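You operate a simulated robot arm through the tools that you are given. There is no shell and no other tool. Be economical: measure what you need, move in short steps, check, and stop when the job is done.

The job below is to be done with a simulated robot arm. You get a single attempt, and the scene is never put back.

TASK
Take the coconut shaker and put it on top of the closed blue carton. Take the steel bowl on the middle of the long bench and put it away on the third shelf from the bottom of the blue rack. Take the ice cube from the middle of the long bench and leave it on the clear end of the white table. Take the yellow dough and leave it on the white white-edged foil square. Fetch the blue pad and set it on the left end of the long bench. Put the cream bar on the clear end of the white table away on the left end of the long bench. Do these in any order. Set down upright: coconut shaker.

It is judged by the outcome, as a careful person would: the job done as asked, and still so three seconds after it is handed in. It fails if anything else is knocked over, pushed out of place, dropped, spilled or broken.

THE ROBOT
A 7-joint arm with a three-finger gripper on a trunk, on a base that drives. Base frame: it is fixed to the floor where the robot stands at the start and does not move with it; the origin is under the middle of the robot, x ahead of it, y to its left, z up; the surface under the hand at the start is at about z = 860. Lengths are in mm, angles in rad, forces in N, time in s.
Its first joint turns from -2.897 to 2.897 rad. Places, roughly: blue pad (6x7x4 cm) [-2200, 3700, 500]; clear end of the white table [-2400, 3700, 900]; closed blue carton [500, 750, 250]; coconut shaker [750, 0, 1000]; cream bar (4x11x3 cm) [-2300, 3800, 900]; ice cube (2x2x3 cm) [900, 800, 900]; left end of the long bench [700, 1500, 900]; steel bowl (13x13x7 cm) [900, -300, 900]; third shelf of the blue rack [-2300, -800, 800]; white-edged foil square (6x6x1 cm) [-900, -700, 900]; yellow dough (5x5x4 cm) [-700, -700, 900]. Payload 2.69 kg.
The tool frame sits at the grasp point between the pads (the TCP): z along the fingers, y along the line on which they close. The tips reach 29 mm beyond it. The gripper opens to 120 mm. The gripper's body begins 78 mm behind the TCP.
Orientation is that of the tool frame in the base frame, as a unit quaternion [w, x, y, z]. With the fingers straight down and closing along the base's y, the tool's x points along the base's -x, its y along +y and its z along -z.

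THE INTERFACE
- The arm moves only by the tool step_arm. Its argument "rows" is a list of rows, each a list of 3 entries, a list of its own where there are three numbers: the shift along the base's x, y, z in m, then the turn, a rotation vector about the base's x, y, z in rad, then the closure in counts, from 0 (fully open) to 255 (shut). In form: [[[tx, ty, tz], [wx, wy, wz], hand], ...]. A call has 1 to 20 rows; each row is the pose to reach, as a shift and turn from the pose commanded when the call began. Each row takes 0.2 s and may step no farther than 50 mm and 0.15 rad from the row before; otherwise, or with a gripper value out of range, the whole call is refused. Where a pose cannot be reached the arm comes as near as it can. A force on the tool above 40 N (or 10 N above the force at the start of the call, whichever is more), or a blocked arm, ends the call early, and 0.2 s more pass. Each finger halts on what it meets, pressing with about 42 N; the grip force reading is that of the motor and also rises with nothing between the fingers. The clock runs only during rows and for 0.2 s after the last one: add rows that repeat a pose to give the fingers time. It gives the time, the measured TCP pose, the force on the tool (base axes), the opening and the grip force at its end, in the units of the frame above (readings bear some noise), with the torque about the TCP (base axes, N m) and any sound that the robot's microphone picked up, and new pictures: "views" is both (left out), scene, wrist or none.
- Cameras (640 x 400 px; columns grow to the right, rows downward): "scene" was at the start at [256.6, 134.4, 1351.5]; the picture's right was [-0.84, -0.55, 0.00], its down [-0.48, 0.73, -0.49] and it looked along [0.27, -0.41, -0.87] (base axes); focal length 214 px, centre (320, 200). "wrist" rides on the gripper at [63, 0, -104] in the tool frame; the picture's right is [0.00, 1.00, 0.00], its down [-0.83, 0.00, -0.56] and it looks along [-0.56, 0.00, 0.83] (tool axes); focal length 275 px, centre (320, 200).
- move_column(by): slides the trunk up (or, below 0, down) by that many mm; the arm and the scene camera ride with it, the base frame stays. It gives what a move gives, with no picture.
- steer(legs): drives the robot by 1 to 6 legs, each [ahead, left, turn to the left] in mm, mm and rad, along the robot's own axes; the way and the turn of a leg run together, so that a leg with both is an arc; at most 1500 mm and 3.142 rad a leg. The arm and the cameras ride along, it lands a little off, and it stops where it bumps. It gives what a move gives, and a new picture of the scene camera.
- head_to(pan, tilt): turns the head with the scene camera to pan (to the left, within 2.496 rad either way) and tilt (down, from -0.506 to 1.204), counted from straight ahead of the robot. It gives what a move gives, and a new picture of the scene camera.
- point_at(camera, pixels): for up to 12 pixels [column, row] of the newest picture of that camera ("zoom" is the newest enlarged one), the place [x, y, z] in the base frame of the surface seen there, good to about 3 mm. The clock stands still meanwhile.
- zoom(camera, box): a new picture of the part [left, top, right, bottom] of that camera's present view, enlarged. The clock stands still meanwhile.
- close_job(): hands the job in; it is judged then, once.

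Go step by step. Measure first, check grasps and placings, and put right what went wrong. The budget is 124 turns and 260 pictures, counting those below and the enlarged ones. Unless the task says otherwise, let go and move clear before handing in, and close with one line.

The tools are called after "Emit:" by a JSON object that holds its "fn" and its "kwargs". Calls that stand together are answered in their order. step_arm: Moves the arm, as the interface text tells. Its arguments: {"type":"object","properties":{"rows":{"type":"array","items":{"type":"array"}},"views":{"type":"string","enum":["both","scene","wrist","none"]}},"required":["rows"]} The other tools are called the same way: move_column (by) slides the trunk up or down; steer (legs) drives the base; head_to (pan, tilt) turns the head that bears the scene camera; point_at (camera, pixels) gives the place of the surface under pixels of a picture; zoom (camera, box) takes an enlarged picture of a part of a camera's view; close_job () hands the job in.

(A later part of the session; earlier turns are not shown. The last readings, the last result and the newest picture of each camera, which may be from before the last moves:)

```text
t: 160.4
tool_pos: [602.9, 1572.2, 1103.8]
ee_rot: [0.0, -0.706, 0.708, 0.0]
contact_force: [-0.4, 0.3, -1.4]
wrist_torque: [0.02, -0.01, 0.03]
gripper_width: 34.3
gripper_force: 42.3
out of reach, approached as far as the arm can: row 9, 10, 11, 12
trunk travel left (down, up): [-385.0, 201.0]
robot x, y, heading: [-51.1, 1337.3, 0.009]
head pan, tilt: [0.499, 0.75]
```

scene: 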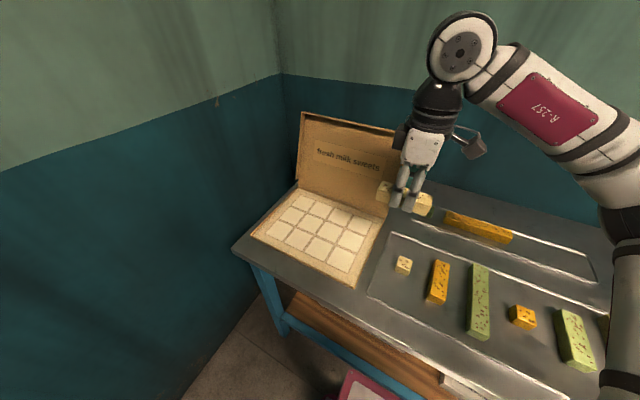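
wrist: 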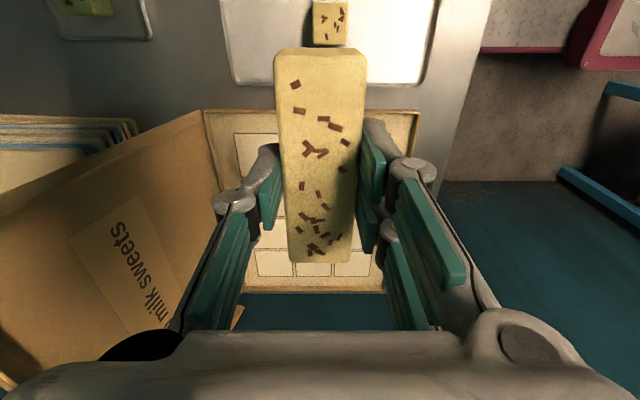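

The arm hit a wrist limit turning that way. I reverse along the same path, and then will turn the gripper the other way.

Emit:
{"fn": "step_arm", "kwargs": {"rows": [[[-0.016, -0.025, 0], [0, 0, -0.143], 255], [[-0.033, -0.05, 0], [0, 0, -0.286], 255], [[-0.049, -0.076, 0], [0, 0, -0.428], 255], [[-0.066, -0.102, 0], [0, 0, -0.571], 255], [[-0.082, -0.128, 0], [0, 0, -0.714], 255], [[-0.098, -0.155, 0], [0, 0, -0.857], 255], [[-0.115, -0.181, 0], [0, 0, -1.0], 255], [[-0.131, -0.207, 0], [0, 0, -1.142], 255], [[-0.147, -0.233, 0], [0, 0, -1.285], 255], [[-0.164, -0.259, 0], [0, 0, -1.428], 255], [[-0.18, -0.285, 0], [0, 0, -1.571], 255], [[-0.18, -0.285, 0], [0, 0, -1.571], 255]], "views": "none"}}

Emit:
{"fn": "point_at", "kwargs": {"camera": "scene", "pixels": [[300, 116], [385, 133], [383, 215], [345, 125], [375, 205]]}}

```text
t: 163.0
tool_pos: [418.4, 1286.9, 1106.0]
ee_rot: [0.001, 0.002, 1.0, 0.001]
contact_force: [-0.1, 0.5, -1.8]
wrist_torque: [0.0, 0.01, 0.0]
gripper_width: 34.1
gripper_force: 42.0
trunk travel left (down, up): [-385.0, 201.0]
robot x, y, heading: [-55.9, 1335.1, -0.001]
head pan, tilt: [0.499, 0.75]
```

```text
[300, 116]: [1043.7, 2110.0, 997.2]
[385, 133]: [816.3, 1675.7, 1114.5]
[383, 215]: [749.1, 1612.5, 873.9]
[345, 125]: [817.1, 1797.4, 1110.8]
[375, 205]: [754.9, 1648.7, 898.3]
```

The commanded pose follows the reached one. Now I turn the gripper the other way while moving to (735,1480).

Emit:
{"fn": "step_arm", "kwargs": {"rows": [[[0.026, 0.016, 0], [0, 0, -0.131], 255], [[0.053, 0.032, 0], [0, 0, -0.262], 255], [[0.079, 0.048, 0], [0, 0, -0.393], 255], [[0.106, 0.064, 0], [0, 0, -0.524], 255], [[0.132, 0.08, 0], [0, 0, -0.655], 255], [[0.158, 0.096, 0], [0, 0, -0.785], 255], [[0.185, 0.113, 0], [0, 0, -0.916], 255], [[0.211, 0.129, 0], [0, 0, -1.047], 255], [[0.238, 0.145, 0], [0, 0, -1.178], 255], [[0.264, 0.161, 0], [0, 0, -1.309], 255], [[0.29, 0.177, 0], [0, 0, -1.44], 255], [[0.317, 0.193, 0], [0, 0, -1.571], 255], [[0.317, 0.193, 0], [0, 0, -1.571], 255]], "views": "both"}}

```text
t: 165.8
tool_pos: [737.7, 1480.5, 1106.2]
ee_rot: [0.0, 0.708, 0.706, 0.0]
contact_force: [0.1, -0.9, -1.0]
wrist_torque: [0.01, 0.01, -0.02]
gripper_width: 34.2
gripper_force: 42.6
trunk travel left (down, up): [-385.0, 201.0]
robot x, y, heading: [-52.1, 1337.8, 0.002]
head pan, tilt: [0.499, 0.75]
```

scene: 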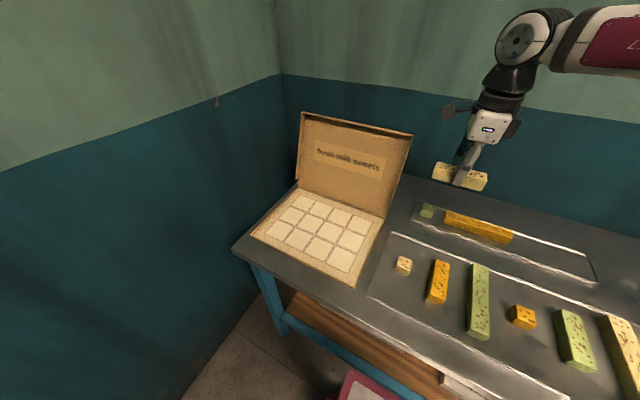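
wrist: 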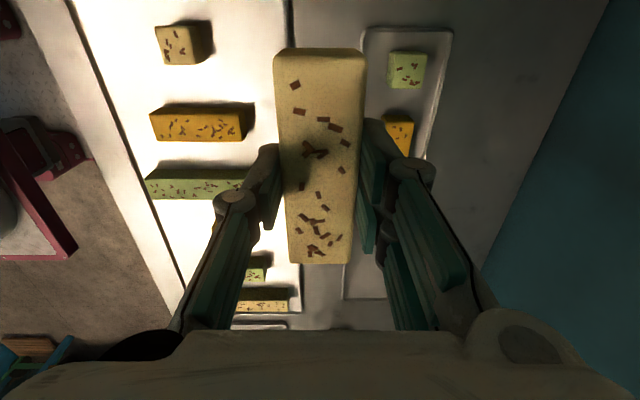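

The gap between trays is visible; I measure the rims.

Emit:
{"fn": "point_at", "kwargs": {"camera": "wrist", "pixels": [[299, 285], [301, 300], [346, 285], [340, 298], [325, 300], [288, 30], [362, 60], [325, 20]]}}

```text
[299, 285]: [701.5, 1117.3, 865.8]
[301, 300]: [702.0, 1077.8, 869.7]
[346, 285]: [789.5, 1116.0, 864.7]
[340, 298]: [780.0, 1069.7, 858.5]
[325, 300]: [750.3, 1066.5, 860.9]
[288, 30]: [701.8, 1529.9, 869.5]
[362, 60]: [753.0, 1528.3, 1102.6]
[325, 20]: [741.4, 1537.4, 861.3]
```

The rims are at x 702 and 790, so I centre on x=745 and lower to the bench.

Emit:
{"fn": "step_arm", "kwargs": {"rows": [[[0.008, 0.015, -0.04], [0, 0, 0], 255], [[0.008, 0.015, -0.08], [0, 0, 0], 255], [[0.008, 0.015, -0.12], [0, 0, 0], 255], [[0.008, 0.015, -0.16], [0, 0, 0], 255], [[0.008, 0.015, -0.19], [0, 0, 0], 255], [[0.008, 0.015, -0.205], [0, 0, 0], 255], [[0.008, 0.015, -0.212], [0, 0, 0], 255], [[0.008, 0.015, -0.215], [0, 0, 0], 255], [[0.008, 0.015, -0.215], [0, 0, 0], 255]], "views": "wrist"}}

```text
t: 167.8
tool_pos: [745.9, 1495.2, 893.4]
ee_rot: [0.001, 0.708, 0.707, 0.001]
contact_force: [-1.2, -1.0, 21.4]
wrist_torque: [-0.77, 0.2, 0.03]
gripper_width: 34.2
gripper_force: 41.9
trunk travel left (down, up): [-385.0, 201.0]
robot x, y, heading: [-51.2, 1337.9, 0.002]
head pan, tilt: [0.499, 0.75]
```

wrist: 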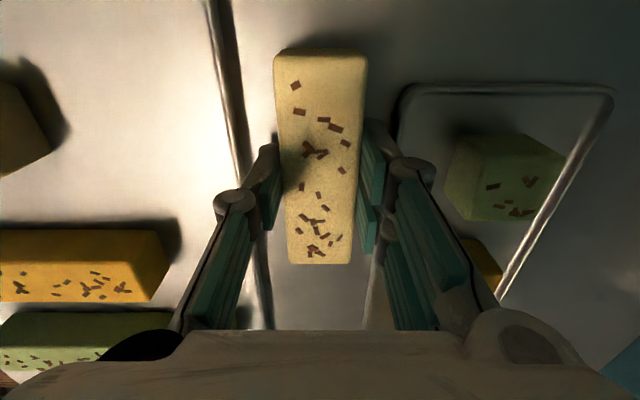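

It's on the bench at 21 N contact. I release with a small opening, rise, and swing back to the normal orientation.

Emit:
{"fn": "step_arm", "kwargs": {"rows": [[[0, 0, 0.0015], [0, 0, 0], 255], [[0, 0, 0.0015], [0, 0, 0], 170], [[0, 0, 0.0015], [0, 0, 0], 155], [[0, 0, 0.0015], [0, 0, 0], 155], [[0, 0, 0.03], [0, 0, 0], 155], [[0, 0, 0.07], [0, 0, 0], 155], [[0, 0, 0.11], [0, 0, 0], 155], [[0, 0, 0.15], [0, 0, 0], 155], [[0, 0, 0.2], [0, 0, 0], 155]], "views": "wrist"}}

Emit:
{"fn": "step_arm", "kwargs": {"rows": [[[-0.02, -0.016, 0.01], [0, 0, 0.131], 100], [[-0.04, -0.032, 0.02], [0, 0, 0.262], 100], [[-0.06, -0.048, 0.03], [0, 0, 0.393], 100], [[-0.08, -0.064, 0.03], [0, 0, 0.524], 100], [[-0.1, -0.08, 0.03], [0, 0, 0.655], 100], [[-0.11, -0.096, 0.03], [0, 0, 0.785], 100], [[-0.12, -0.113, 0.03], [0, 0, 0.916], 100], [[-0.13, -0.129, 0.03], [0, 0, 1.047], 100], [[-0.14, -0.145, 0.03], [0, 0, 1.178], 100], [[-0.15, -0.161, 0.03], [0, 0, 1.309], 100], [[-0.16, -0.177, 0.03], [0, 0, 1.44], 100], [[-0.17, -0.193, 0.03], [0, 0, 1.571], 100], [[-0.17, -0.193, 0.03], [0, 0, 1.571], 100]], "views": "scene"}}

```text
t: 169.8
tool_pos: [745.3, 1495.9, 1091.0]
ee_rot: [0.0, 0.708, 0.707, 0.0]
contact_force: [0.9, -0.5, -0.5]
wrist_torque: [0.04, 0.07, -0.01]
gripper_width: 47.2
gripper_force: 0.0
trunk travel left (down, up): [-385.0, 201.0]
robot x, y, heading: [-54.0, 1337.7, 0.003]
head pan, tilt: [0.499, 0.75]
```

wrist: 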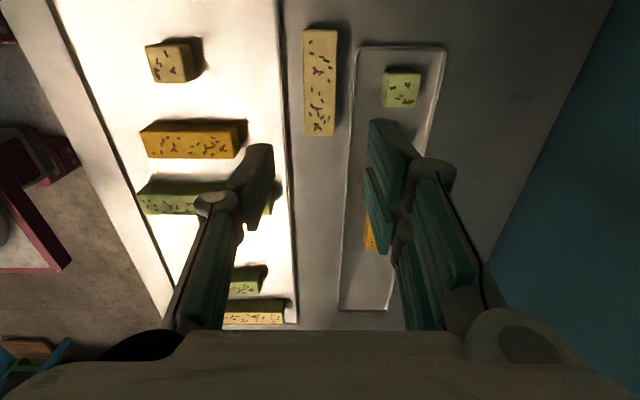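

```text
t: 172.6
tool_pos: [575.8, 1303.0, 1121.9]
ee_rot: [0.0, 0.0, 1.0, 0.0]
contact_force: [0.5, -0.6, 0.3]
wrist_torque: [0.0, -0.01, -0.01]
gripper_width: 72.9
gripper_force: 0.0
trunk travel left (down, up): [-385.0, 201.0]
robot x, y, heading: [-51.7, 1338.8, -0.002]
head pan, tilt: [0.499, 0.75]
```

scene: 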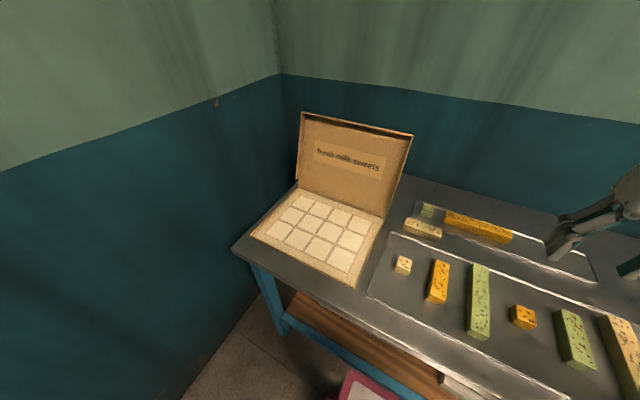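

The cream bar lies well on the bare strip. Next I fetch the blue pad, retracing the route to the white table.

Emit:
{"fn": "steer", "kwargs": {"legs": [[0, -165, 0], [-1200, 0, 0], [-1080, 0, 0], [0, 0, 1.571], [1350, 0, 0]]}}

Emit:
{"fn": "head_to", "kwargs": {"pan": -0.25, "tilt": 0.6}}

Emit:
{"fn": "zoom", "kwargs": {"camera": "scene", "box": [250, 100, 450, 225]}}

```text
t: 195.1
tool_pos: [-2304.3, 3144.1, 1121.6]
ee_rot: [-0.001, -0.703, 0.711, 0.001]
contact_force: [-0.2, 0.5, 0.3]
wrist_torque: [-0.02, -0.01, 0.04]
gripper_width: 72.9
gripper_force: 0.0
trunk travel left (down, up): [-385.0, 201.0]
robot x, y, heading: [-2342.0, 2512.4, 1.566]
head pan, tilt: [0.499, 0.75]
```

scene: 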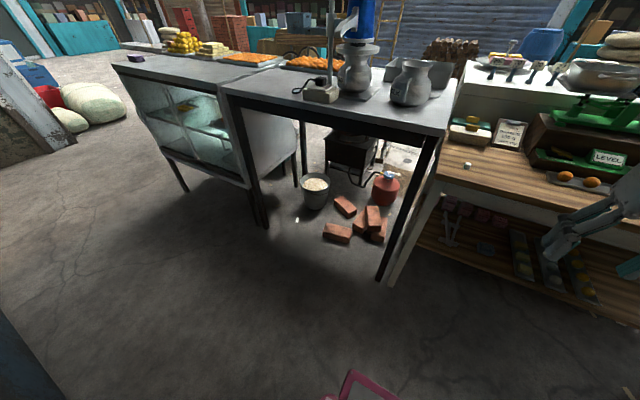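

```text
t: 196.2
tool_pos: [-2304.0, 3142.6, 1121.8]
ee_rot: [-0.001, -0.704, 0.71, 0.0]
contact_force: [0.3, -0.4, -0.4]
wrist_torque: [0.02, -0.02, -0.03]
gripper_width: 73.0
gripper_force: 0.0
trunk travel left (down, up): [-385.0, 201.0]
robot x, y, heading: [-2347.1, 2513.6, 1.561]
head pan, tilt: [-0.25, 0.6]
```

scene: 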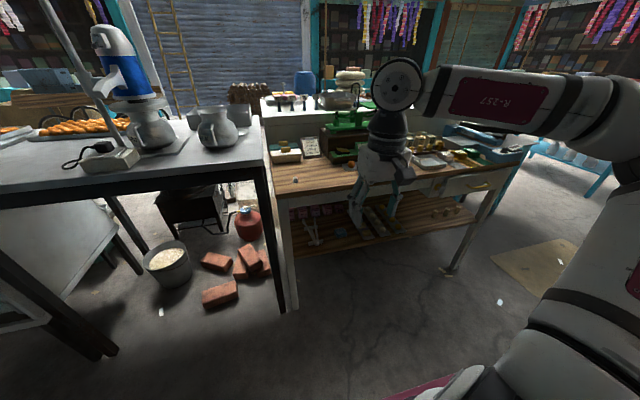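

```text
3.20 times, centred on (350, 162) of scene
```

zoom: 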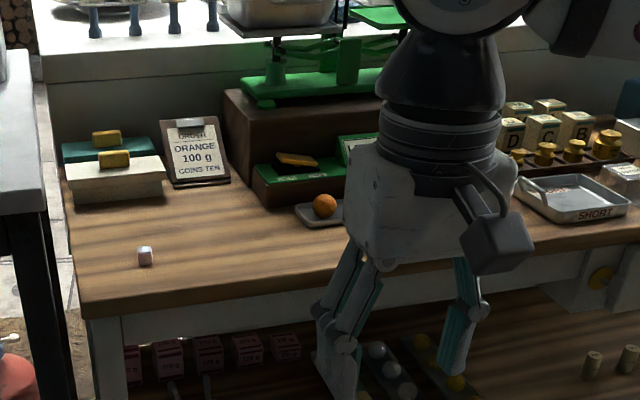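

Ice is in place. I zoom on the lower shelf to find the pad.

Emit:
{"fn": "zoom", "kwargs": {"camera": "scene", "box": [280, 180, 440, 280]}}

Emit:
{"fn": "point_at", "kwargs": {"camera": "zoom", "pixels": [[320, 200]]}}

```text
4.00 times, centred on (360, 230) of scene
```

zoom: 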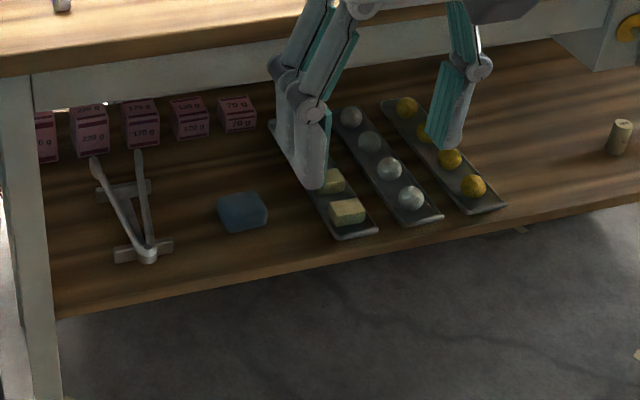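

```text
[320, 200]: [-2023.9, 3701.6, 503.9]
```

Emit:
{"fn": "point_at", "kwargs": {"camera": "zoom", "pixels": [[242, 200], [220, 205], [265, 207], [227, 232], [268, 225], [250, 194], [245, 228], [242, 265], [150, 250], [290, 190], [300, 80], [380, 80]]}}

```text
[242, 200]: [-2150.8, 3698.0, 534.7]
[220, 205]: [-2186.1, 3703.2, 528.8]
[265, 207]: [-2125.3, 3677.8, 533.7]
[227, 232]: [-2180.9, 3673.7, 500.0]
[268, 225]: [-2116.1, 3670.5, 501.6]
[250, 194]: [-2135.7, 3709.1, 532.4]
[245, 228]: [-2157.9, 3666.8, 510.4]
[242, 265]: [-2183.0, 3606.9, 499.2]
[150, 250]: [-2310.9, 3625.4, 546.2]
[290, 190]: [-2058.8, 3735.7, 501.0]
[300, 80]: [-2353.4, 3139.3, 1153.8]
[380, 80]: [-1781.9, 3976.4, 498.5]
```

The pad is centred at about (-2153,3697), z 499–534. I'll use the same tilted, extended posture as for the carton: align x, lower the trunk, tilt and lower the arm.

Emit:
{"fn": "steer", "kwargs": {"legs": [[0, -190, 0.008]]}}

Emit:
{"fn": "move_column", "kwargs": {"by": -255}}

Emit:
{"fn": "step_arm", "kwargs": {"rows": [[[0, 0.03, 0], [0.14, 0, 0], 60], [[0, 0.06, 0], [0.28, 0, 0], 60], [[0, 0.09, 0], [0.42, 0, 0], 60], [[0, 0.12, 0], [0.56, 0, 0], 60], [[0, 0.15, 0], [0.7, 0, 0], 60], [[0, 0.15, -0.04], [0.7, 0, 0], 60], [[0, 0.15, -0.08], [0.7, 0, 0], 60], [[0, 0.15, -0.12], [0.7, 0, 0], 60], [[0, 0.15, -0.16], [0.7, 0, 0], 60], [[0, 0.15, -0.2], [0.7, 0, 0], 60], [[0, 0.15, -0.24], [0.7, 0, 0], 60], [[0, 0.15, -0.28], [0.7, 0, 0], 60], [[0, 0.15, -0.28], [0.7, 0, 0], 60]], "views": "none"}}

Emit:
{"fn": "step_arm", "kwargs": {"rows": [[[0, 0.03, 0], [0, 0, 0], 60], [[0, 0.07, 0], [0, 0, 0], 60], [[0, 0.11, 0], [0, 0, 0], 60], [[0, 0.15, 0], [0, 0, 0], 60], [[0, 0.19, 0], [0, 0, 0], 60], [[0, 0.23, 0], [0, 0, 0], 60], [[0, 0.27, 0], [0, 0, 0], 60], [[0, 0.29, 0], [0, 0, 0], 60], [[0, 0.29, 0], [0, 0, 0], 60]], "views": "both"}}

```text
t: 197.8
tool_pos: [-2117.4, 3143.1, 1121.0]
ee_rot: [-0.001, -0.707, 0.707, 0.001]
contact_force: [0.0, 0.0, 0.3]
wrist_torque: [0.02, 0.04, -0.02]
gripper_width: 73.3
gripper_force: 0.0
trunk travel left (down, up): [-385.0, 201.0]
robot x, y, heading: [-2157.1, 2514.3, 1.571]
head pan, tilt: [-0.25, 0.6]
```

scene: 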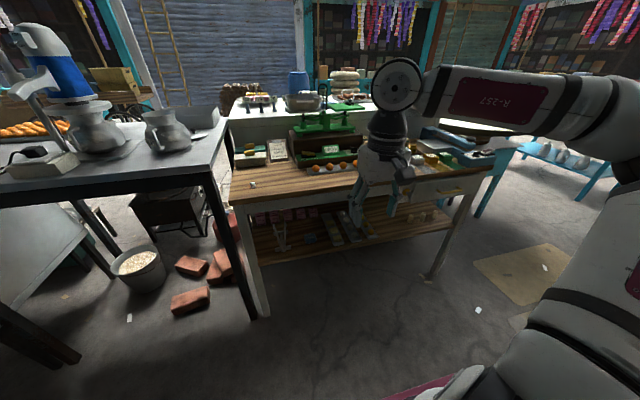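

```text
t: 200.4
tool_pos: [-2117.1, 3143.3, 867.2]
ee_rot: [-0.001, -0.706, 0.708, 0.001]
contact_force: [0.1, 0.5, 0.6]
wrist_torque: [0.02, 0.0, 0.03]
gripper_width: 72.8
gripper_force: 0.1
trunk travel left (down, up): [-130.0, 456.0]
robot x, y, heading: [-2159.2, 2516.6, 1.569]
head pan, tilt: [-0.25, 0.6]
```

```text
t: 203.2
tool_pos: [-2116.2, 3310.4, 582.7]
ee_rot: [0.242, -0.663, 0.665, 0.243]
contact_force: [-0.2, -0.2, 0.3]
wrist_torque: [-0.02, -0.03, 0.02]
gripper_width: 92.1
gripper_force: 0.1
out of reach, approached as far as the arm can: row 8, 9, 10, 11, 12, 13
trunk travel left (down, up): [-130.0, 456.0]
robot x, y, heading: [-2153.7, 2516.2, 1.57]
head pan, tilt: [-0.25, 0.6]
```

```text
t: 205.2
tool_pos: [-2115.7, 3600.8, 581.7]
ee_rot: [0.241, -0.664, 0.664, 0.244]
contact_force: [0.7, 0.6, 0.3]
wrist_torque: [0.02, 0.01, 0.01]
gripper_width: 91.8
gripper_force: 0.0
trunk travel left (down, up): [-130.0, 456.0]
robot x, y, heading: [-2154.0, 2514.4, 1.578]
head pan, tilt: [-0.25, 0.6]
```

scene: 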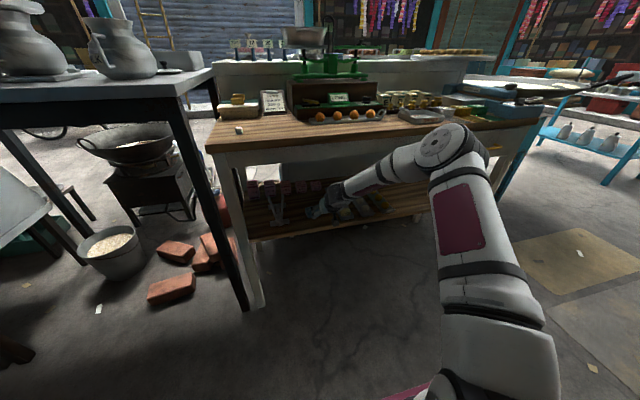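
wrist: 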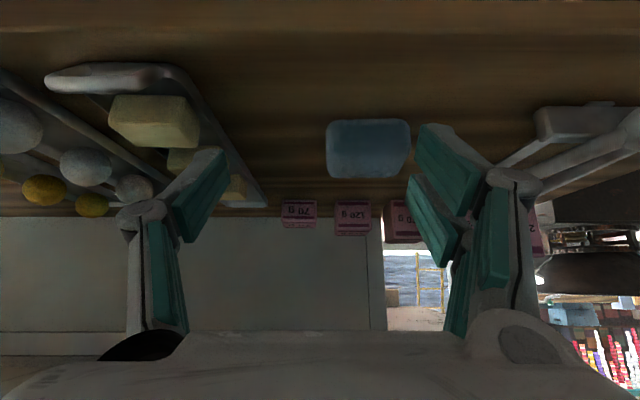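

I measure the pad in the wrist view and the forearm relative to the table edge.

Emit:
{"fn": "point_at", "kwargs": {"camera": "wrist", "pixels": [[330, 150], [408, 150], [368, 125], [368, 160], [335, 175], [400, 175], [190, 100], [262, 200]]}}

Emit:
{"fn": "point_at", "kwargs": {"camera": "scene", "pixels": [[345, 190], [370, 172], [385, 160], [405, 150], [425, 135], [450, 125], [480, 140], [260, 160], [420, 165]]}}

```text
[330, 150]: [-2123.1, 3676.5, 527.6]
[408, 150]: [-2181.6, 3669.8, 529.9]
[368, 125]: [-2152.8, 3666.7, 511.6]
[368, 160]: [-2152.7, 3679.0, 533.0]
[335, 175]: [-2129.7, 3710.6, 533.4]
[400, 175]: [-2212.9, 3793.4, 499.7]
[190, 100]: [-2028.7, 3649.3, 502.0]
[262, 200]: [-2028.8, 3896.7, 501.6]
```

```text
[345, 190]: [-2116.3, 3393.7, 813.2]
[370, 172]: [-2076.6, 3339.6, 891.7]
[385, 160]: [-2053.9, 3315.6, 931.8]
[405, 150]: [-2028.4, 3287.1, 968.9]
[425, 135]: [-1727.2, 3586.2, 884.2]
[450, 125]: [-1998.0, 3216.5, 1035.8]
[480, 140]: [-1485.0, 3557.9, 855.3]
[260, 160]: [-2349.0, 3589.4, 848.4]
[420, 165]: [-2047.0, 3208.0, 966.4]
```

The forearm has about 70 mm clearance after moving in. I drive 80 forward and 36 left, then check before descending.

Emit:
{"fn": "steer", "kwargs": {"legs": [[80, 36, 0]]}}

Emit:
{"fn": "step_arm", "kwargs": {"rows": [[[0, 0, 0], [0, 0, 0], 60]], "views": "wrist"}}

```text
t: 206.3
tool_pos: [-2152.8, 3680.9, 581.1]
ee_rot: [0.242, -0.664, 0.665, 0.243]
contact_force: [-0.3, 1.6, 0.2]
wrist_torque: [-0.01, 0.02, 0.02]
gripper_width: 91.8
gripper_force: 0.0
trunk travel left (down, up): [-130.0, 456.0]
robot x, y, heading: [-2191.1, 2592.5, 1.566]
head pan, tilt: [-0.25, 0.6]
```

scene: 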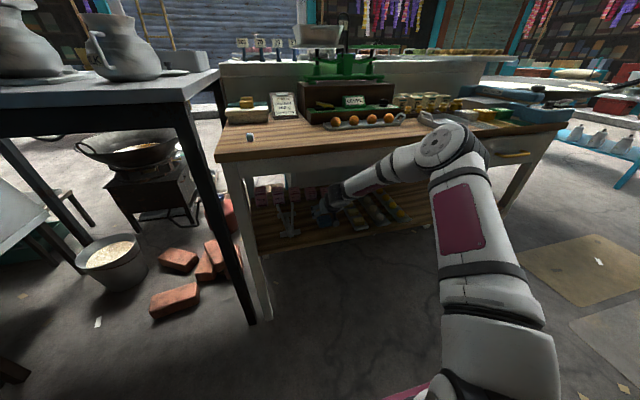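

```text
t: 206.7
tool_pos: [-2151.7, 3681.2, 581.3]
ee_rot: [0.242, -0.664, 0.665, 0.243]
contact_force: [-0.2, 0.2, -0.1]
wrist_torque: [-0.04, 0.0, 0.01]
gripper_width: 91.6
gripper_force: 0.1
trunk travel left (down, up): [-130.0, 456.0]
robot x, y, heading: [-2191.1, 2593.1, 1.572]
head pan, tilt: [-0.25, 0.6]
```

wrist: 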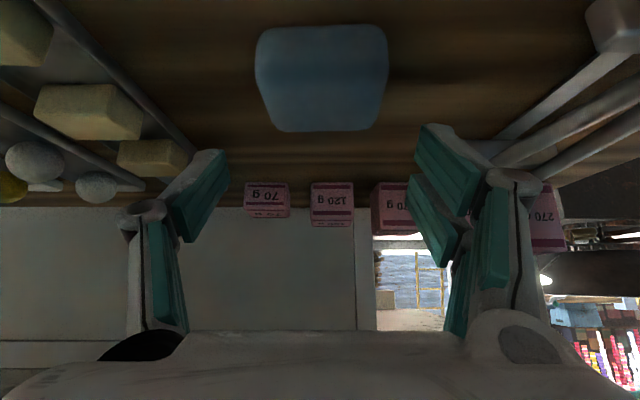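

Centred. I descend to z=530, close gently and lift a little.

Emit:
{"fn": "step_arm", "kwargs": {"rows": [[[0, 0, -0.02], [0, 0, 0], 60], [[0, 0, -0.04], [0, 0, 0], 60], [[0, 0, -0.051], [0, 0, 0], 60], [[0, 0, -0.051], [0, 0, 0], 100], [[0, 0, -0.051], [0, 0, 0], 140], [[0, 0, -0.051], [0, 0, 0], 255], [[0, 0, -0.051], [0, 0, 0], 255], [[0, 0, -0.045], [0, 0, 0], 255], [[0, 0, -0.03], [0, 0, 0], 255], [[0, 0, -0.01], [0, 0, 0], 255], [[0, 0, 0.01], [0, 0, 0], 255], [[0, 0, 0.01], [0, 0, 0], 255]], "views": "wrist"}}

```text
t: 209.3
tool_pos: [-2151.2, 3682.7, 590.9]
ee_rot: [0.242, -0.663, 0.666, 0.242]
contact_force: [-0.5, -0.3, -0.1]
wrist_torque: [0.01, -0.02, -0.03]
gripper_width: 64.5
gripper_force: 41.7
trunk travel left (down, up): [-130.0, 456.0]
robot x, y, heading: [-2191.1, 2596.1, 1.566]
head pan, tilt: [-0.25, 0.6]
```

wrist: 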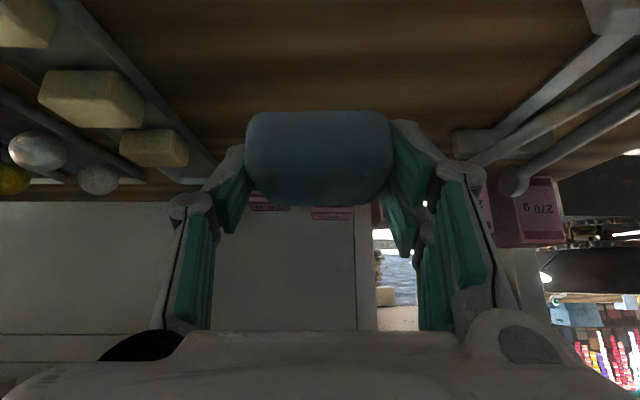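

The pad is held (64.5 mm). I back out, raise the trunk and draw the arm in, keeping the tilt so it can be set flat.

Emit:
{"fn": "steer", "kwargs": {"legs": [[-330, 0, 0]]}}

Emit:
{"fn": "move_column", "kwargs": {"by": 255}}

Emit:
{"fn": "step_arm", "kwargs": {"rows": [[[0, -0.03, 0.03], [0, 0, 0], 255], [[0, -0.06, 0.06], [0, 0, 0], 255], [[0, -0.09, 0.09], [0, 0, 0], 255], [[0, -0.12, 0.12], [0, 0, 0], 255], [[0, -0.15, 0.15], [0, 0, 0], 255], [[0, -0.18, 0.18], [0, 0, 0], 255], [[0, -0.21, 0.21], [0, 0, 0], 255], [[0, -0.24, 0.23], [0, 0, 0], 255], [[0, -0.27, 0.25], [0, 0, 0], 255], [[0, -0.3, 0.25], [0, 0, 0], 255], [[0, -0.3, 0.25], [0, 0, 0], 255]], "views": "both"}}

```text
t: 211.5
tool_pos: [-2152.1, 3349.8, 591.5]
ee_rot: [0.242, -0.664, 0.664, 0.244]
contact_force: [-1.0, -0.4, -0.3]
wrist_torque: [-0.07, 0.0, -0.03]
gripper_width: 64.1
gripper_force: 41.8
trunk travel left (down, up): [-130.0, 456.0]
robot x, y, heading: [-2195.3, 2263.9, 1.567]
head pan, tilt: [-0.25, 0.6]
```

scene: 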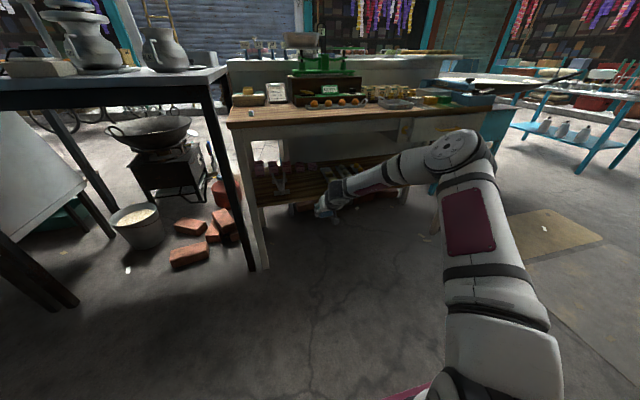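

```text
t: 214.1
tool_pos: [-2151.7, 3351.0, 845.5]
ee_rot: [0.242, -0.664, 0.665, 0.243]
contact_force: [-0.4, 0.9, -0.4]
wrist_torque: [-0.02, 0.0, 0.01]
gripper_width: 64.2
gripper_force: 42.3
trunk travel left (down, up): [-385.0, 201.0]
robot x, y, heading: [-2196.2, 2261.6, 1.571]
head pan, tilt: [-0.25, 0.6]
```

```text
t: 216.5
tool_pos: [-2152.2, 3051.0, 1095.5]
ee_rot: [0.241, -0.664, 0.665, 0.243]
contact_force: [-0.9, -0.5, -1.2]
wrist_torque: [0.01, 0.03, 0.02]
gripper_width: 64.2
gripper_force: 41.7
trunk travel left (down, up): [-385.0, 201.0]
robot x, y, heading: [-2192.2, 2263.1, 1.568]
head pan, tilt: [-0.25, 0.6]
```

scene: 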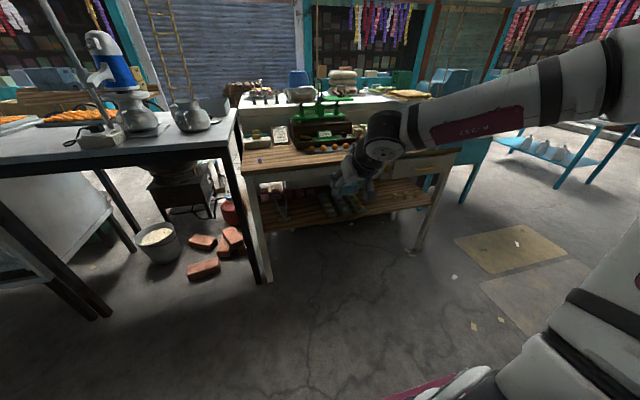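
wrist: 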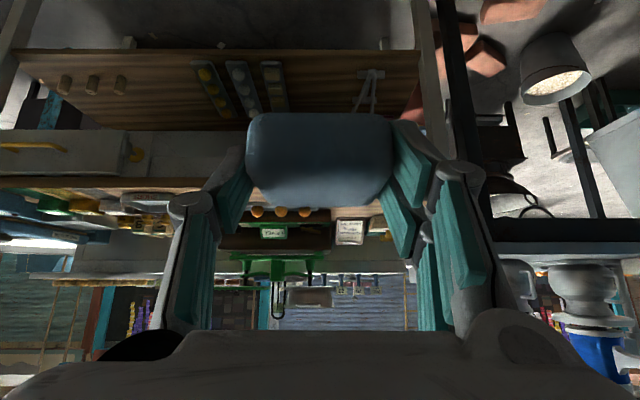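

I slide left first to clear the barrel, then drive back to the bench's left end.

Emit:
{"fn": "steer", "kwargs": {"legs": [[0, 250, 0], [-1090, 0, 0], [0, 0, -1.569], [1300, 0, 0], [1000, 0, 0]]}}

Emit:
{"fn": "head_to", "kwargs": {"pan": 0.35, "tilt": 0.8}}

```text
t: 238.3
tool_pos: [674.5, 1234.6, 1095.2]
ee_rot: [0.342, -0.018, 0.94, 0.007]
contact_force: [-0.2, 0.2, -1.0]
wrist_torque: [0.03, 0.0, 0.0]
gripper_width: 63.9
gripper_force: 42.0
trunk travel left (down, up): [-385.0, 201.0]
robot x, y, heading: [-112.5, 1237.3, 0.036]
head pan, tilt: [-0.25, 0.6]
```

scene: 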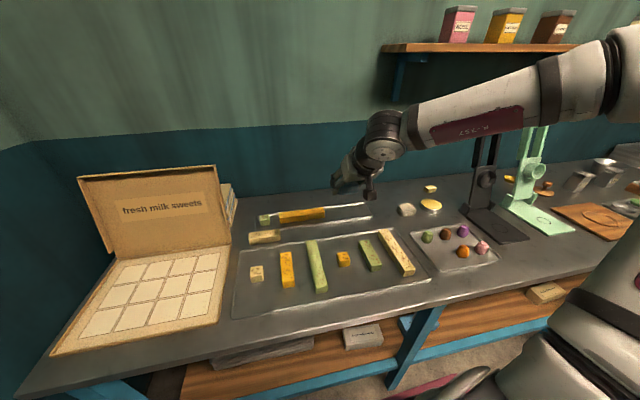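

```text
t: 239.3
tool_pos: [674.7, 1235.7, 1095.9]
ee_rot: [0.343, -0.018, 0.939, 0.008]
contact_force: [-1.1, 0.1, -0.3]
wrist_torque: [-0.02, 0.03, 0.0]
gripper_width: 63.7
gripper_force: 42.0
trunk travel left (down, up): [-385.0, 201.0]
robot x, y, heading: [-117.8, 1243.4, 0.03]
head pan, tilt: [0.351, 0.799]
```

scene: 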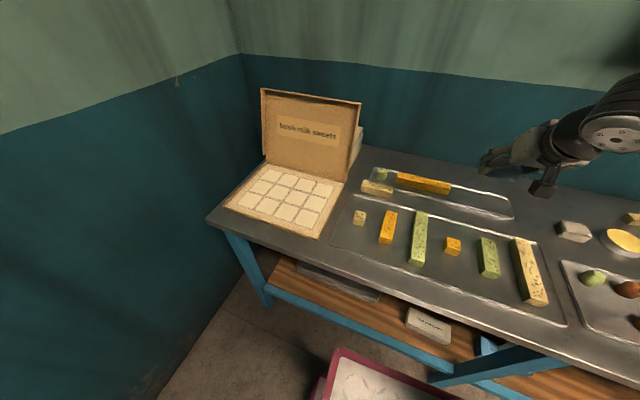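

I measure the sweets' heights near the target since the tilted camera passes low over the big tray.

Emit:
{"fn": "point_at", "kwargs": {"camera": "scene", "pixels": [[387, 215], [385, 238], [420, 218], [416, 258], [452, 240], [488, 245], [376, 187], [425, 180], [450, 215], [420, 202], [359, 213]]}}

```text
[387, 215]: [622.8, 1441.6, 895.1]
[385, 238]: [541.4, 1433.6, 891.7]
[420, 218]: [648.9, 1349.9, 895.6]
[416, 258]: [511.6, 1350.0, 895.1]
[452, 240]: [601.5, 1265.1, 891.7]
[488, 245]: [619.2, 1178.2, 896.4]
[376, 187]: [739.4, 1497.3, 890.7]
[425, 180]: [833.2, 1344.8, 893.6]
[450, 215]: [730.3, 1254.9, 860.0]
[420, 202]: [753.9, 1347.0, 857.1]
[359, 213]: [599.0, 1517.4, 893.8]
```

Sweets top out at 896, and y≈1386 falls between two bars. I move over (734,1386) and lower in steps.

Emit:
{"fn": "step_arm", "kwargs": {"rows": [[[0.01, 0.03, 0], [0, 0, 0], 255], [[0.02, 0.06, 0], [0, 0, 0], 255], [[0.035, 0.09, 0], [0, 0, 0], 255], [[0.05, 0.12, 0], [0, 0, 0], 255], [[0.059, 0.15, 0], [0, 0, 0], 255], [[0.059, 0.15, -0.04], [0, 0, 0], 255], [[0.059, 0.15, -0.08], [0, 0, 0], 255], [[0.059, 0.15, -0.12], [0, 0, 0], 255], [[0.059, 0.15, -0.14], [0, 0, 0], 255], [[0.059, 0.15, -0.14], [0, 0, 0], 255]], "views": "both"}}

Emit:
{"fn": "zoom", "kwargs": {"camera": "scene", "box": [340, 140, 540, 265]}}

```text
t: 241.5
tool_pos: [734.3, 1384.9, 954.0]
ee_rot: [0.343, -0.018, 0.939, 0.008]
contact_force: [0.5, 0.0, -0.9]
wrist_torque: [-0.02, 0.01, -0.01]
gripper_width: 63.8
gripper_force: 41.8
trunk travel left (down, up): [-385.0, 201.0]
robot x, y, heading: [-113.1, 1240.4, 0.037]
head pan, tilt: [0.351, 0.799]
```

scene: 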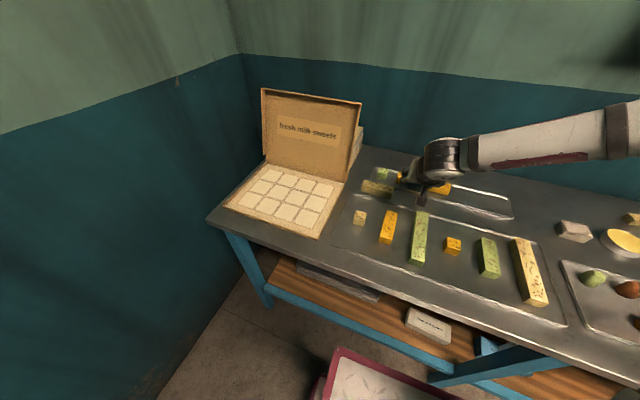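
wrist: 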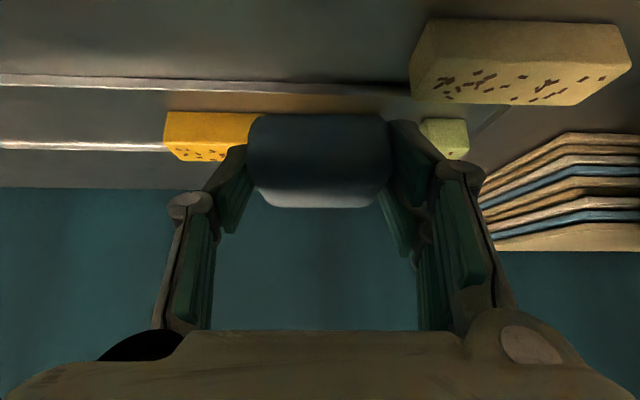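

```text
3.20 times, centred on (440, 202) of scene
```

zoom: 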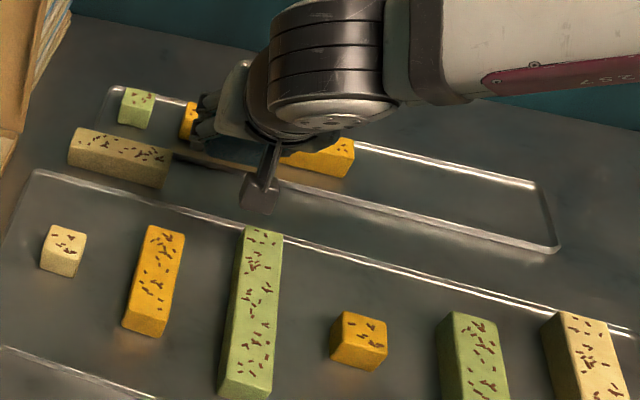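

I check the camera box's position at zoom (258,200) before going lower.

Emit:
{"fn": "point_at", "kwargs": {"camera": "zoom", "pixels": [[258, 208], [246, 190], [272, 192], [258, 190], [262, 240], [160, 180]]}}

```text
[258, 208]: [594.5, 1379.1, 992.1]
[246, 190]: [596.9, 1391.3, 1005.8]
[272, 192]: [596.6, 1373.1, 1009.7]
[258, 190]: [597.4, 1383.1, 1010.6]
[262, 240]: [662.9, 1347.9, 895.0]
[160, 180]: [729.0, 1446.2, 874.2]
```

The camera box's underside stays about 15 mm above the sweets at the final height. I lower to contact.

Emit:
{"fn": "step_arm", "kwargs": {"rows": [[[0, 0, -0.02], [0, 0, 0], 255], [[0, 0, -0.04], [0, 0, 0], 255], [[0, 0, -0.052], [0, 0, 0], 255], [[0, 0, -0.058], [0, 0, 0], 255], [[0, 0, -0.062], [0, 0, 0], 255], [[0, 0, -0.064], [0, 0, 0], 255], [[0, 0, -0.064], [0, 0, 0], 255]], "views": "both"}}

```text
t: 243.1
tool_pos: [735.4, 1386.0, 892.8]
ee_rot: [0.345, -0.018, 0.938, 0.008]
contact_force: [-3.0, -3.1, 20.6]
wrist_torque: [0.65, 0.18, 0.08]
gripper_width: 63.9
gripper_force: 41.8
trunk travel left (down, up): [-385.0, 201.0]
robot x, y, heading: [-113.1, 1245.0, 0.037]
head pan, tilt: [0.351, 0.799]
```

scene: 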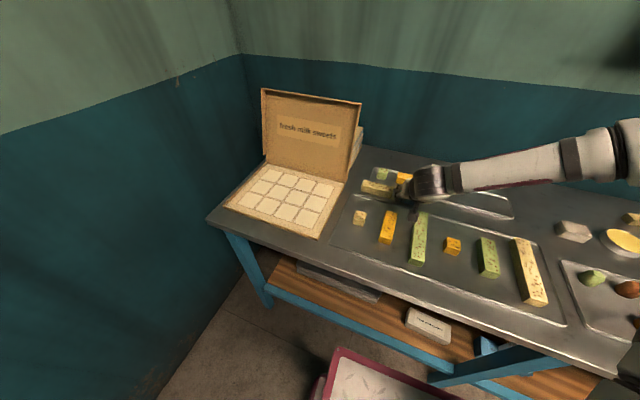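
wrist: 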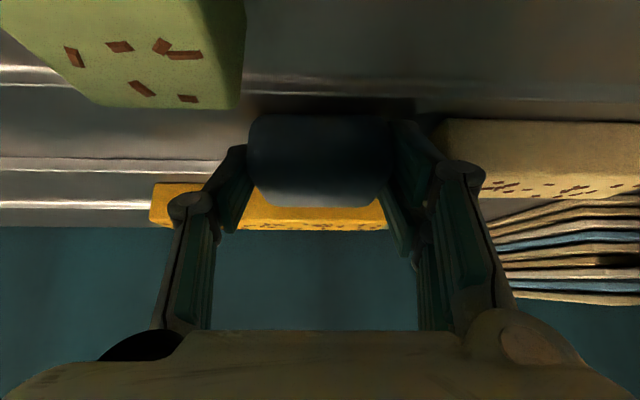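

It's in contact. I ease off, open slightly, and back out along the tool axis.

Emit:
{"fn": "step_arm", "kwargs": {"rows": [[[0, 0, 0.002], [0, 0, 0], 255], [[0, 0, 0.002], [0, 0, 0], 110], [[0, 0, 0.002], [0, 0, 0], 98], [[0, 0, 0.002], [0, 0, 0], 98], [[-0.013, 0, 0.017], [0, 0, 0], 98], [[-0.03, 0, 0.04], [0, 0, 0], 98], [[-0.05, 0, 0.065], [0, 0, 0], 98], [[-0.07, 0, 0.1], [0, 0, 0], 98], [[-0.09, 0, 0.14], [0, 0, 0], 98], [[-0.09, 0, 0.18], [0, 0, 0], 98]], "views": "both"}}

Emit:
{"fn": "zoom", "kwargs": {"camera": "scene", "box": [340, 140, 540, 265]}}

```text
t: 245.3
tool_pos: [643.2, 1386.4, 1071.0]
ee_rot: [0.343, -0.018, 0.939, 0.007]
contact_force: [0.3, -1.2, -0.8]
wrist_torque: [0.01, 0.05, -0.02]
gripper_width: 73.8
gripper_force: 0.0
trunk travel left (down, up): [-385.0, 201.0]
robot x, y, heading: [-114.6, 1242.6, 0.038]
head pan, tilt: [0.351, 0.799]
```

scene: 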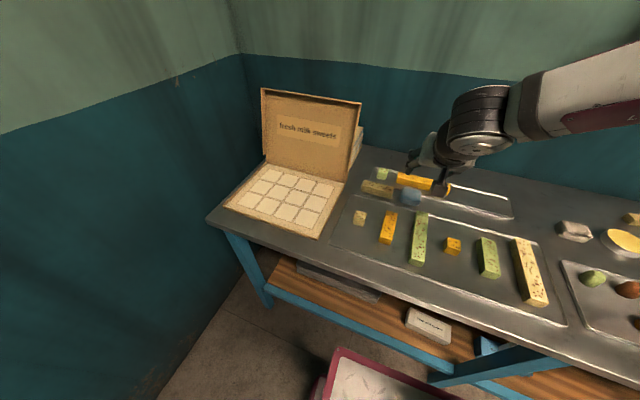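
wrist: 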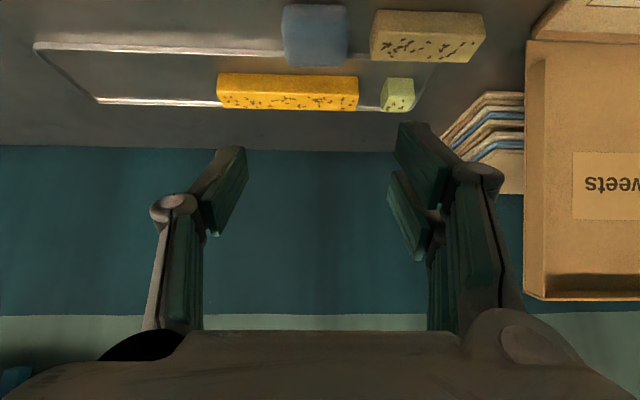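

```text
3.20 times, centred on (440, 202) of scene
```

zoom: 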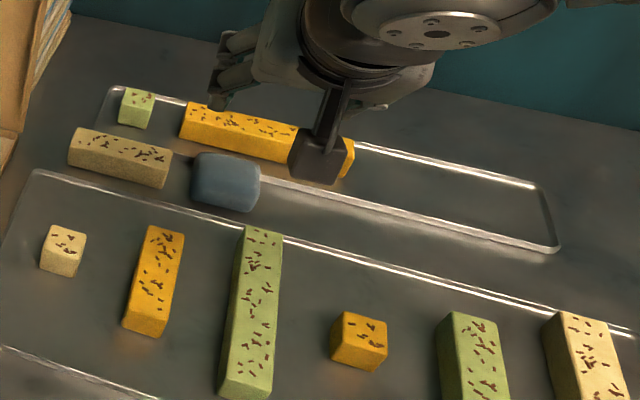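

The pad is down beside the bar. I check it's flat and not riding on the small tray's rim.

Emit:
{"fn": "point_at", "kwargs": {"camera": "wrist", "pixels": [[290, 40], [340, 40], [290, 15], [338, 15], [315, 62], [315, 30], [270, 52], [360, 52]]}}

Emit:
{"fn": "zoom", "kwargs": {"camera": "wrist", "box": [250, 0, 410, 100]}}

```text
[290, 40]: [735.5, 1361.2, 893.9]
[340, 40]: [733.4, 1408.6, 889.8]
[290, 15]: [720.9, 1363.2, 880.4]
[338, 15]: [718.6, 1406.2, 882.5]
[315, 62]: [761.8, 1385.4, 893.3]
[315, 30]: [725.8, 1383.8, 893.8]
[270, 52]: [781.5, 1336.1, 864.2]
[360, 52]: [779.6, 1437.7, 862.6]
```

```text
4.00 times, centred on (330, 50) of wrist
```

zoom: 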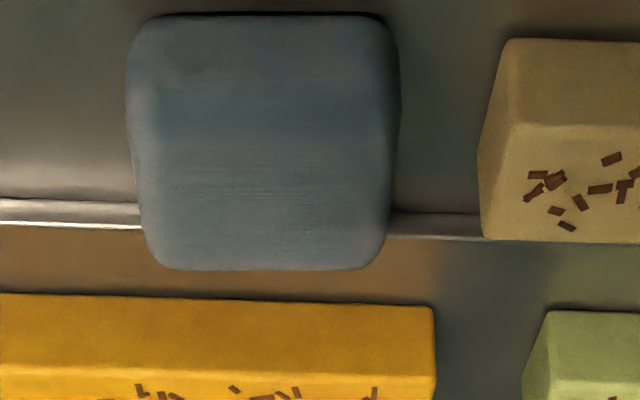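

The pad is flat (top 893.5) and clear of both rims. I straighten the tool and go to the wooden table for the dough.

Emit:
{"fn": "step_arm", "kwargs": {"rows": [[[0, 0, 0.03], [-0.005, 0.14, 0], 98], [[0, 0, 0.06], [-0.01, 0.28, 0], 98], [[-0.02, -0.03, 0.07], [-0.016, 0.42, 0], 98], [[-0.04, -0.06, 0.07], [-0.021, 0.56, 0], 98], [[-0.06, -0.09, 0.07], [-0.026, 0.7, 0], 98], [[-0.06, -0.13, 0.07], [-0.026, 0.7, 0], 98], [[-0.06, -0.13, 0.07], [-0.026, 0.7, 0], 98]], "views": "none"}}

Emit:
{"fn": "steer", "kwargs": {"legs": [[-650, 0, 0], [0, -1150, 0], [0, 0, -1.608]]}}

Emit:
{"fn": "head_to", "kwargs": {"pan": 0.0, "tilt": 0.6}}

```text
t: 246.9
tool_pos: [583.9, 1256.0, 1141.0]
ee_rot: [-0.001, -0.018, 1.0, 0.001]
contact_force: [0.7, -0.2, 0.0]
wrist_torque: [-0.01, -0.02, -0.02]
gripper_width: 74.0
gripper_force: 0.0
trunk travel left (down, up): [-385.0, 201.0]
robot x, y, heading: [-114.7, 1245.5, 0.037]
head pan, tilt: [0.351, 0.799]
```

```text
t: 259.9
tool_pos: [-743.2, -618.2, 1141.0]
ee_rot: [0.001, 0.712, 0.703, 0.001]
contact_force: [0.0, 0.3, 0.4]
wrist_torque: [-0.05, -0.02, 0.01]
gripper_width: 73.9
gripper_force: 0.1
trunk travel left (down, up): [-385.0, 201.0]
robot x, y, heading: [-722.9, 81.7, -1.586]
head pan, tilt: [0.351, 0.799]
```

scene: 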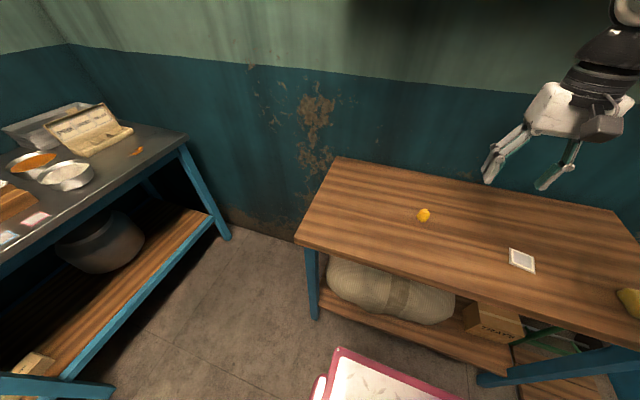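

```text
t: 260.7
tool_pos: [-744.0, -617.8, 1142.3]
ee_rot: [0.001, 0.712, 0.702, 0.001]
contact_force: [0.0, 0.0, -0.5]
wrist_torque: [-0.03, -0.02, 0.0]
gripper_width: 73.8
gripper_force: 0.0
trunk travel left (down, up): [-385.0, 201.0]
robot x, y, heading: [-724.1, 80.7, -1.582]
head pan, tilt: [0.0, 0.6]
```

scene: 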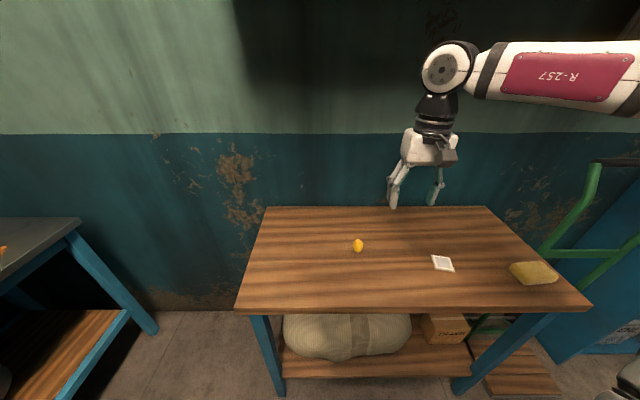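

The dough is at (357,245) and the white foil square at (442,263). I measure both.

Emit:
{"fn": "point_at", "kwargs": {"camera": "scene", "pixels": [[357, 242], [357, 249], [353, 245], [362, 245], [442, 263], [433, 256], [448, 256], [455, 270], [438, 271], [533, 268]]}}

Emit:
{"fn": "zoom", "kwargs": {"camera": "scene", "box": [330, 210, 490, 310]}}

```text
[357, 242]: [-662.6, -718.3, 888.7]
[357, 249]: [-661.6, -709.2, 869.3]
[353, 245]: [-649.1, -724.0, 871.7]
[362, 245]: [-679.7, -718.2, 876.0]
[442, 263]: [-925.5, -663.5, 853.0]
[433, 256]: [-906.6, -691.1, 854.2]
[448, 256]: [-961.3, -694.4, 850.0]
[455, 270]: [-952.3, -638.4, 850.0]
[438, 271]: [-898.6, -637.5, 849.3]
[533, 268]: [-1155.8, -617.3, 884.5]
```

```text
4.00 times, centred on (410, 260) of scene
```

zoom: 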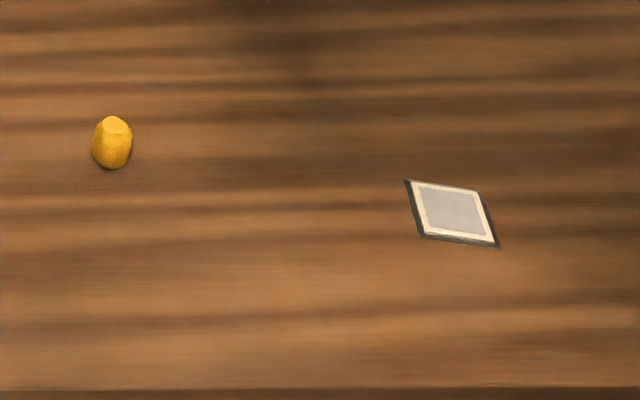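

I move above the dough and check with the wrist camera.

Emit:
{"fn": "step_arm", "kwargs": {"rows": [[[0.03, -0.035, 0], [0, 0, 0], 85], [[0.06, -0.07, 0], [0, 0, 0], 85], [[0.08, -0.104, 0], [0, 0, 0], 85], [[0.08, -0.104, -0.045], [0, 0, 0], 85], [[0.08, -0.104, -0.09], [0, 0, 0], 85], [[0.08, -0.104, -0.135], [0, 0, 0], 85], [[0.08, -0.104, -0.16], [0, 0, 0], 85], [[0.08, -0.104, -0.16], [0, 0, 0], 85]], "views": "wrist"}}

Emit:
{"fn": "point_at", "kwargs": {"camera": "wrist", "pixels": [[320, 150], [320, 130], [300, 150], [340, 150], [320, 170]]}}

```text
t: 262.5
tool_pos: [-664.9, -722.9, 980.8]
ee_rot: [0.0, 0.711, 0.703, 0.0]
contact_force: [-1.2, -0.1, 0.0]
wrist_torque: [0.02, 0.0, 0.01]
gripper_width: 79.9
gripper_force: 0.1
trunk travel left (down, up): [-385.0, 201.0]
robot x, y, heading: [-720.4, 81.2, -1.581]
head pan, tilt: [0.0, 0.6]
```

wrist: 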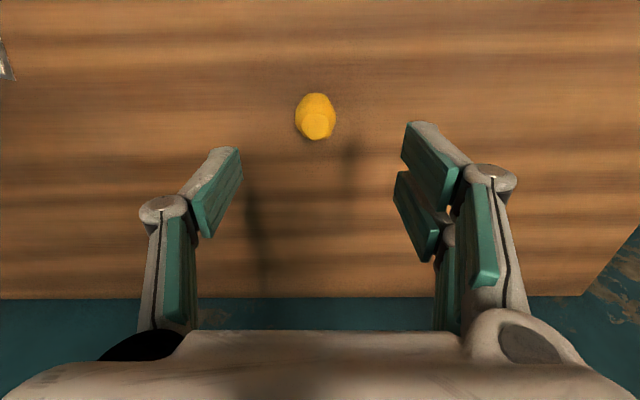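

```text
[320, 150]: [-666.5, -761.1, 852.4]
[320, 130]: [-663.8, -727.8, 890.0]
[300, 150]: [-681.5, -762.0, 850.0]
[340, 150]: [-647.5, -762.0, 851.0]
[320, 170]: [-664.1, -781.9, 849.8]
```

Emit:
{"fn": "point_at", "kwargs": {"camera": "wrist", "pixels": [[297, 118], [333, 118], [316, 97], [317, 125], [316, 136], [300, 108], [331, 105]]}}

```text
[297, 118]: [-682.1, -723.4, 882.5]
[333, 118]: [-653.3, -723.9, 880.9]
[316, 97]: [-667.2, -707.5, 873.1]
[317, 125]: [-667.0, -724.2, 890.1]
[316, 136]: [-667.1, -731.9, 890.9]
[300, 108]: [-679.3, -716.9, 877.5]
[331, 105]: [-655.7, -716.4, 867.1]
```

The dough is centred at (-667,-722), about 36 wide. I descend and grip.

Emit:
{"fn": "step_arm", "kwargs": {"rows": [[[-0.003, 0.001, -0.04], [0, 0, 0], 100], [[-0.003, 0.001, -0.075], [0, 0, 0], 110], [[-0.003, 0.001, -0.096], [0, 0, 0], 120], [[-0.003, 0.001, -0.096], [0, 0, 0], 160], [[-0.003, 0.001, -0.096], [0, 0, 0], 190], [[-0.003, 0.001, -0.096], [0, 0, 0], 255], [[-0.003, 0.001, -0.096], [0, 0, 0], 255], [[-0.003, 0.001, -0.085], [0, 0, 0], 255], [[-0.003, 0.001, -0.06], [0, 0, 0], 255], [[-0.003, 0.001, -0.03], [0, 0, 0], 255], [[-0.003, 0.001, 0.0], [0, 0, 0], 255], [[-0.003, 0.001, 0.0], [0, 0, 0], 255]], "views": "wrist"}}

```text
t: 265.1
tool_pos: [-666.5, -721.2, 982.1]
ee_rot: [0.001, 0.712, 0.702, 0.002]
contact_force: [-0.3, -0.2, -0.5]
wrist_torque: [0.01, -0.02, -0.02]
gripper_width: 32.9
gripper_force: 42.0
trunk travel left (down, up): [-385.0, 201.0]
robot x, y, heading: [-724.6, 81.6, -1.579]
head pan, tilt: [0.0, 0.6]
```

wrist: 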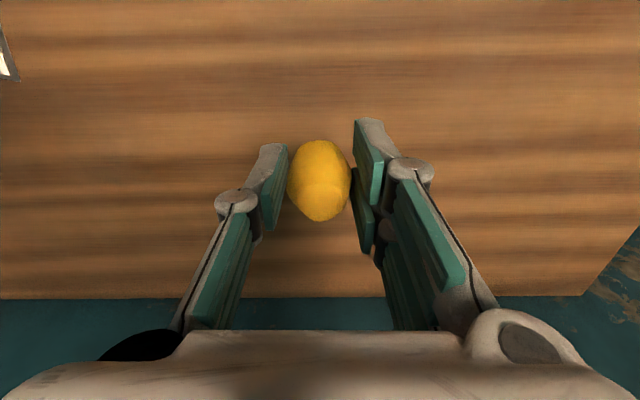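

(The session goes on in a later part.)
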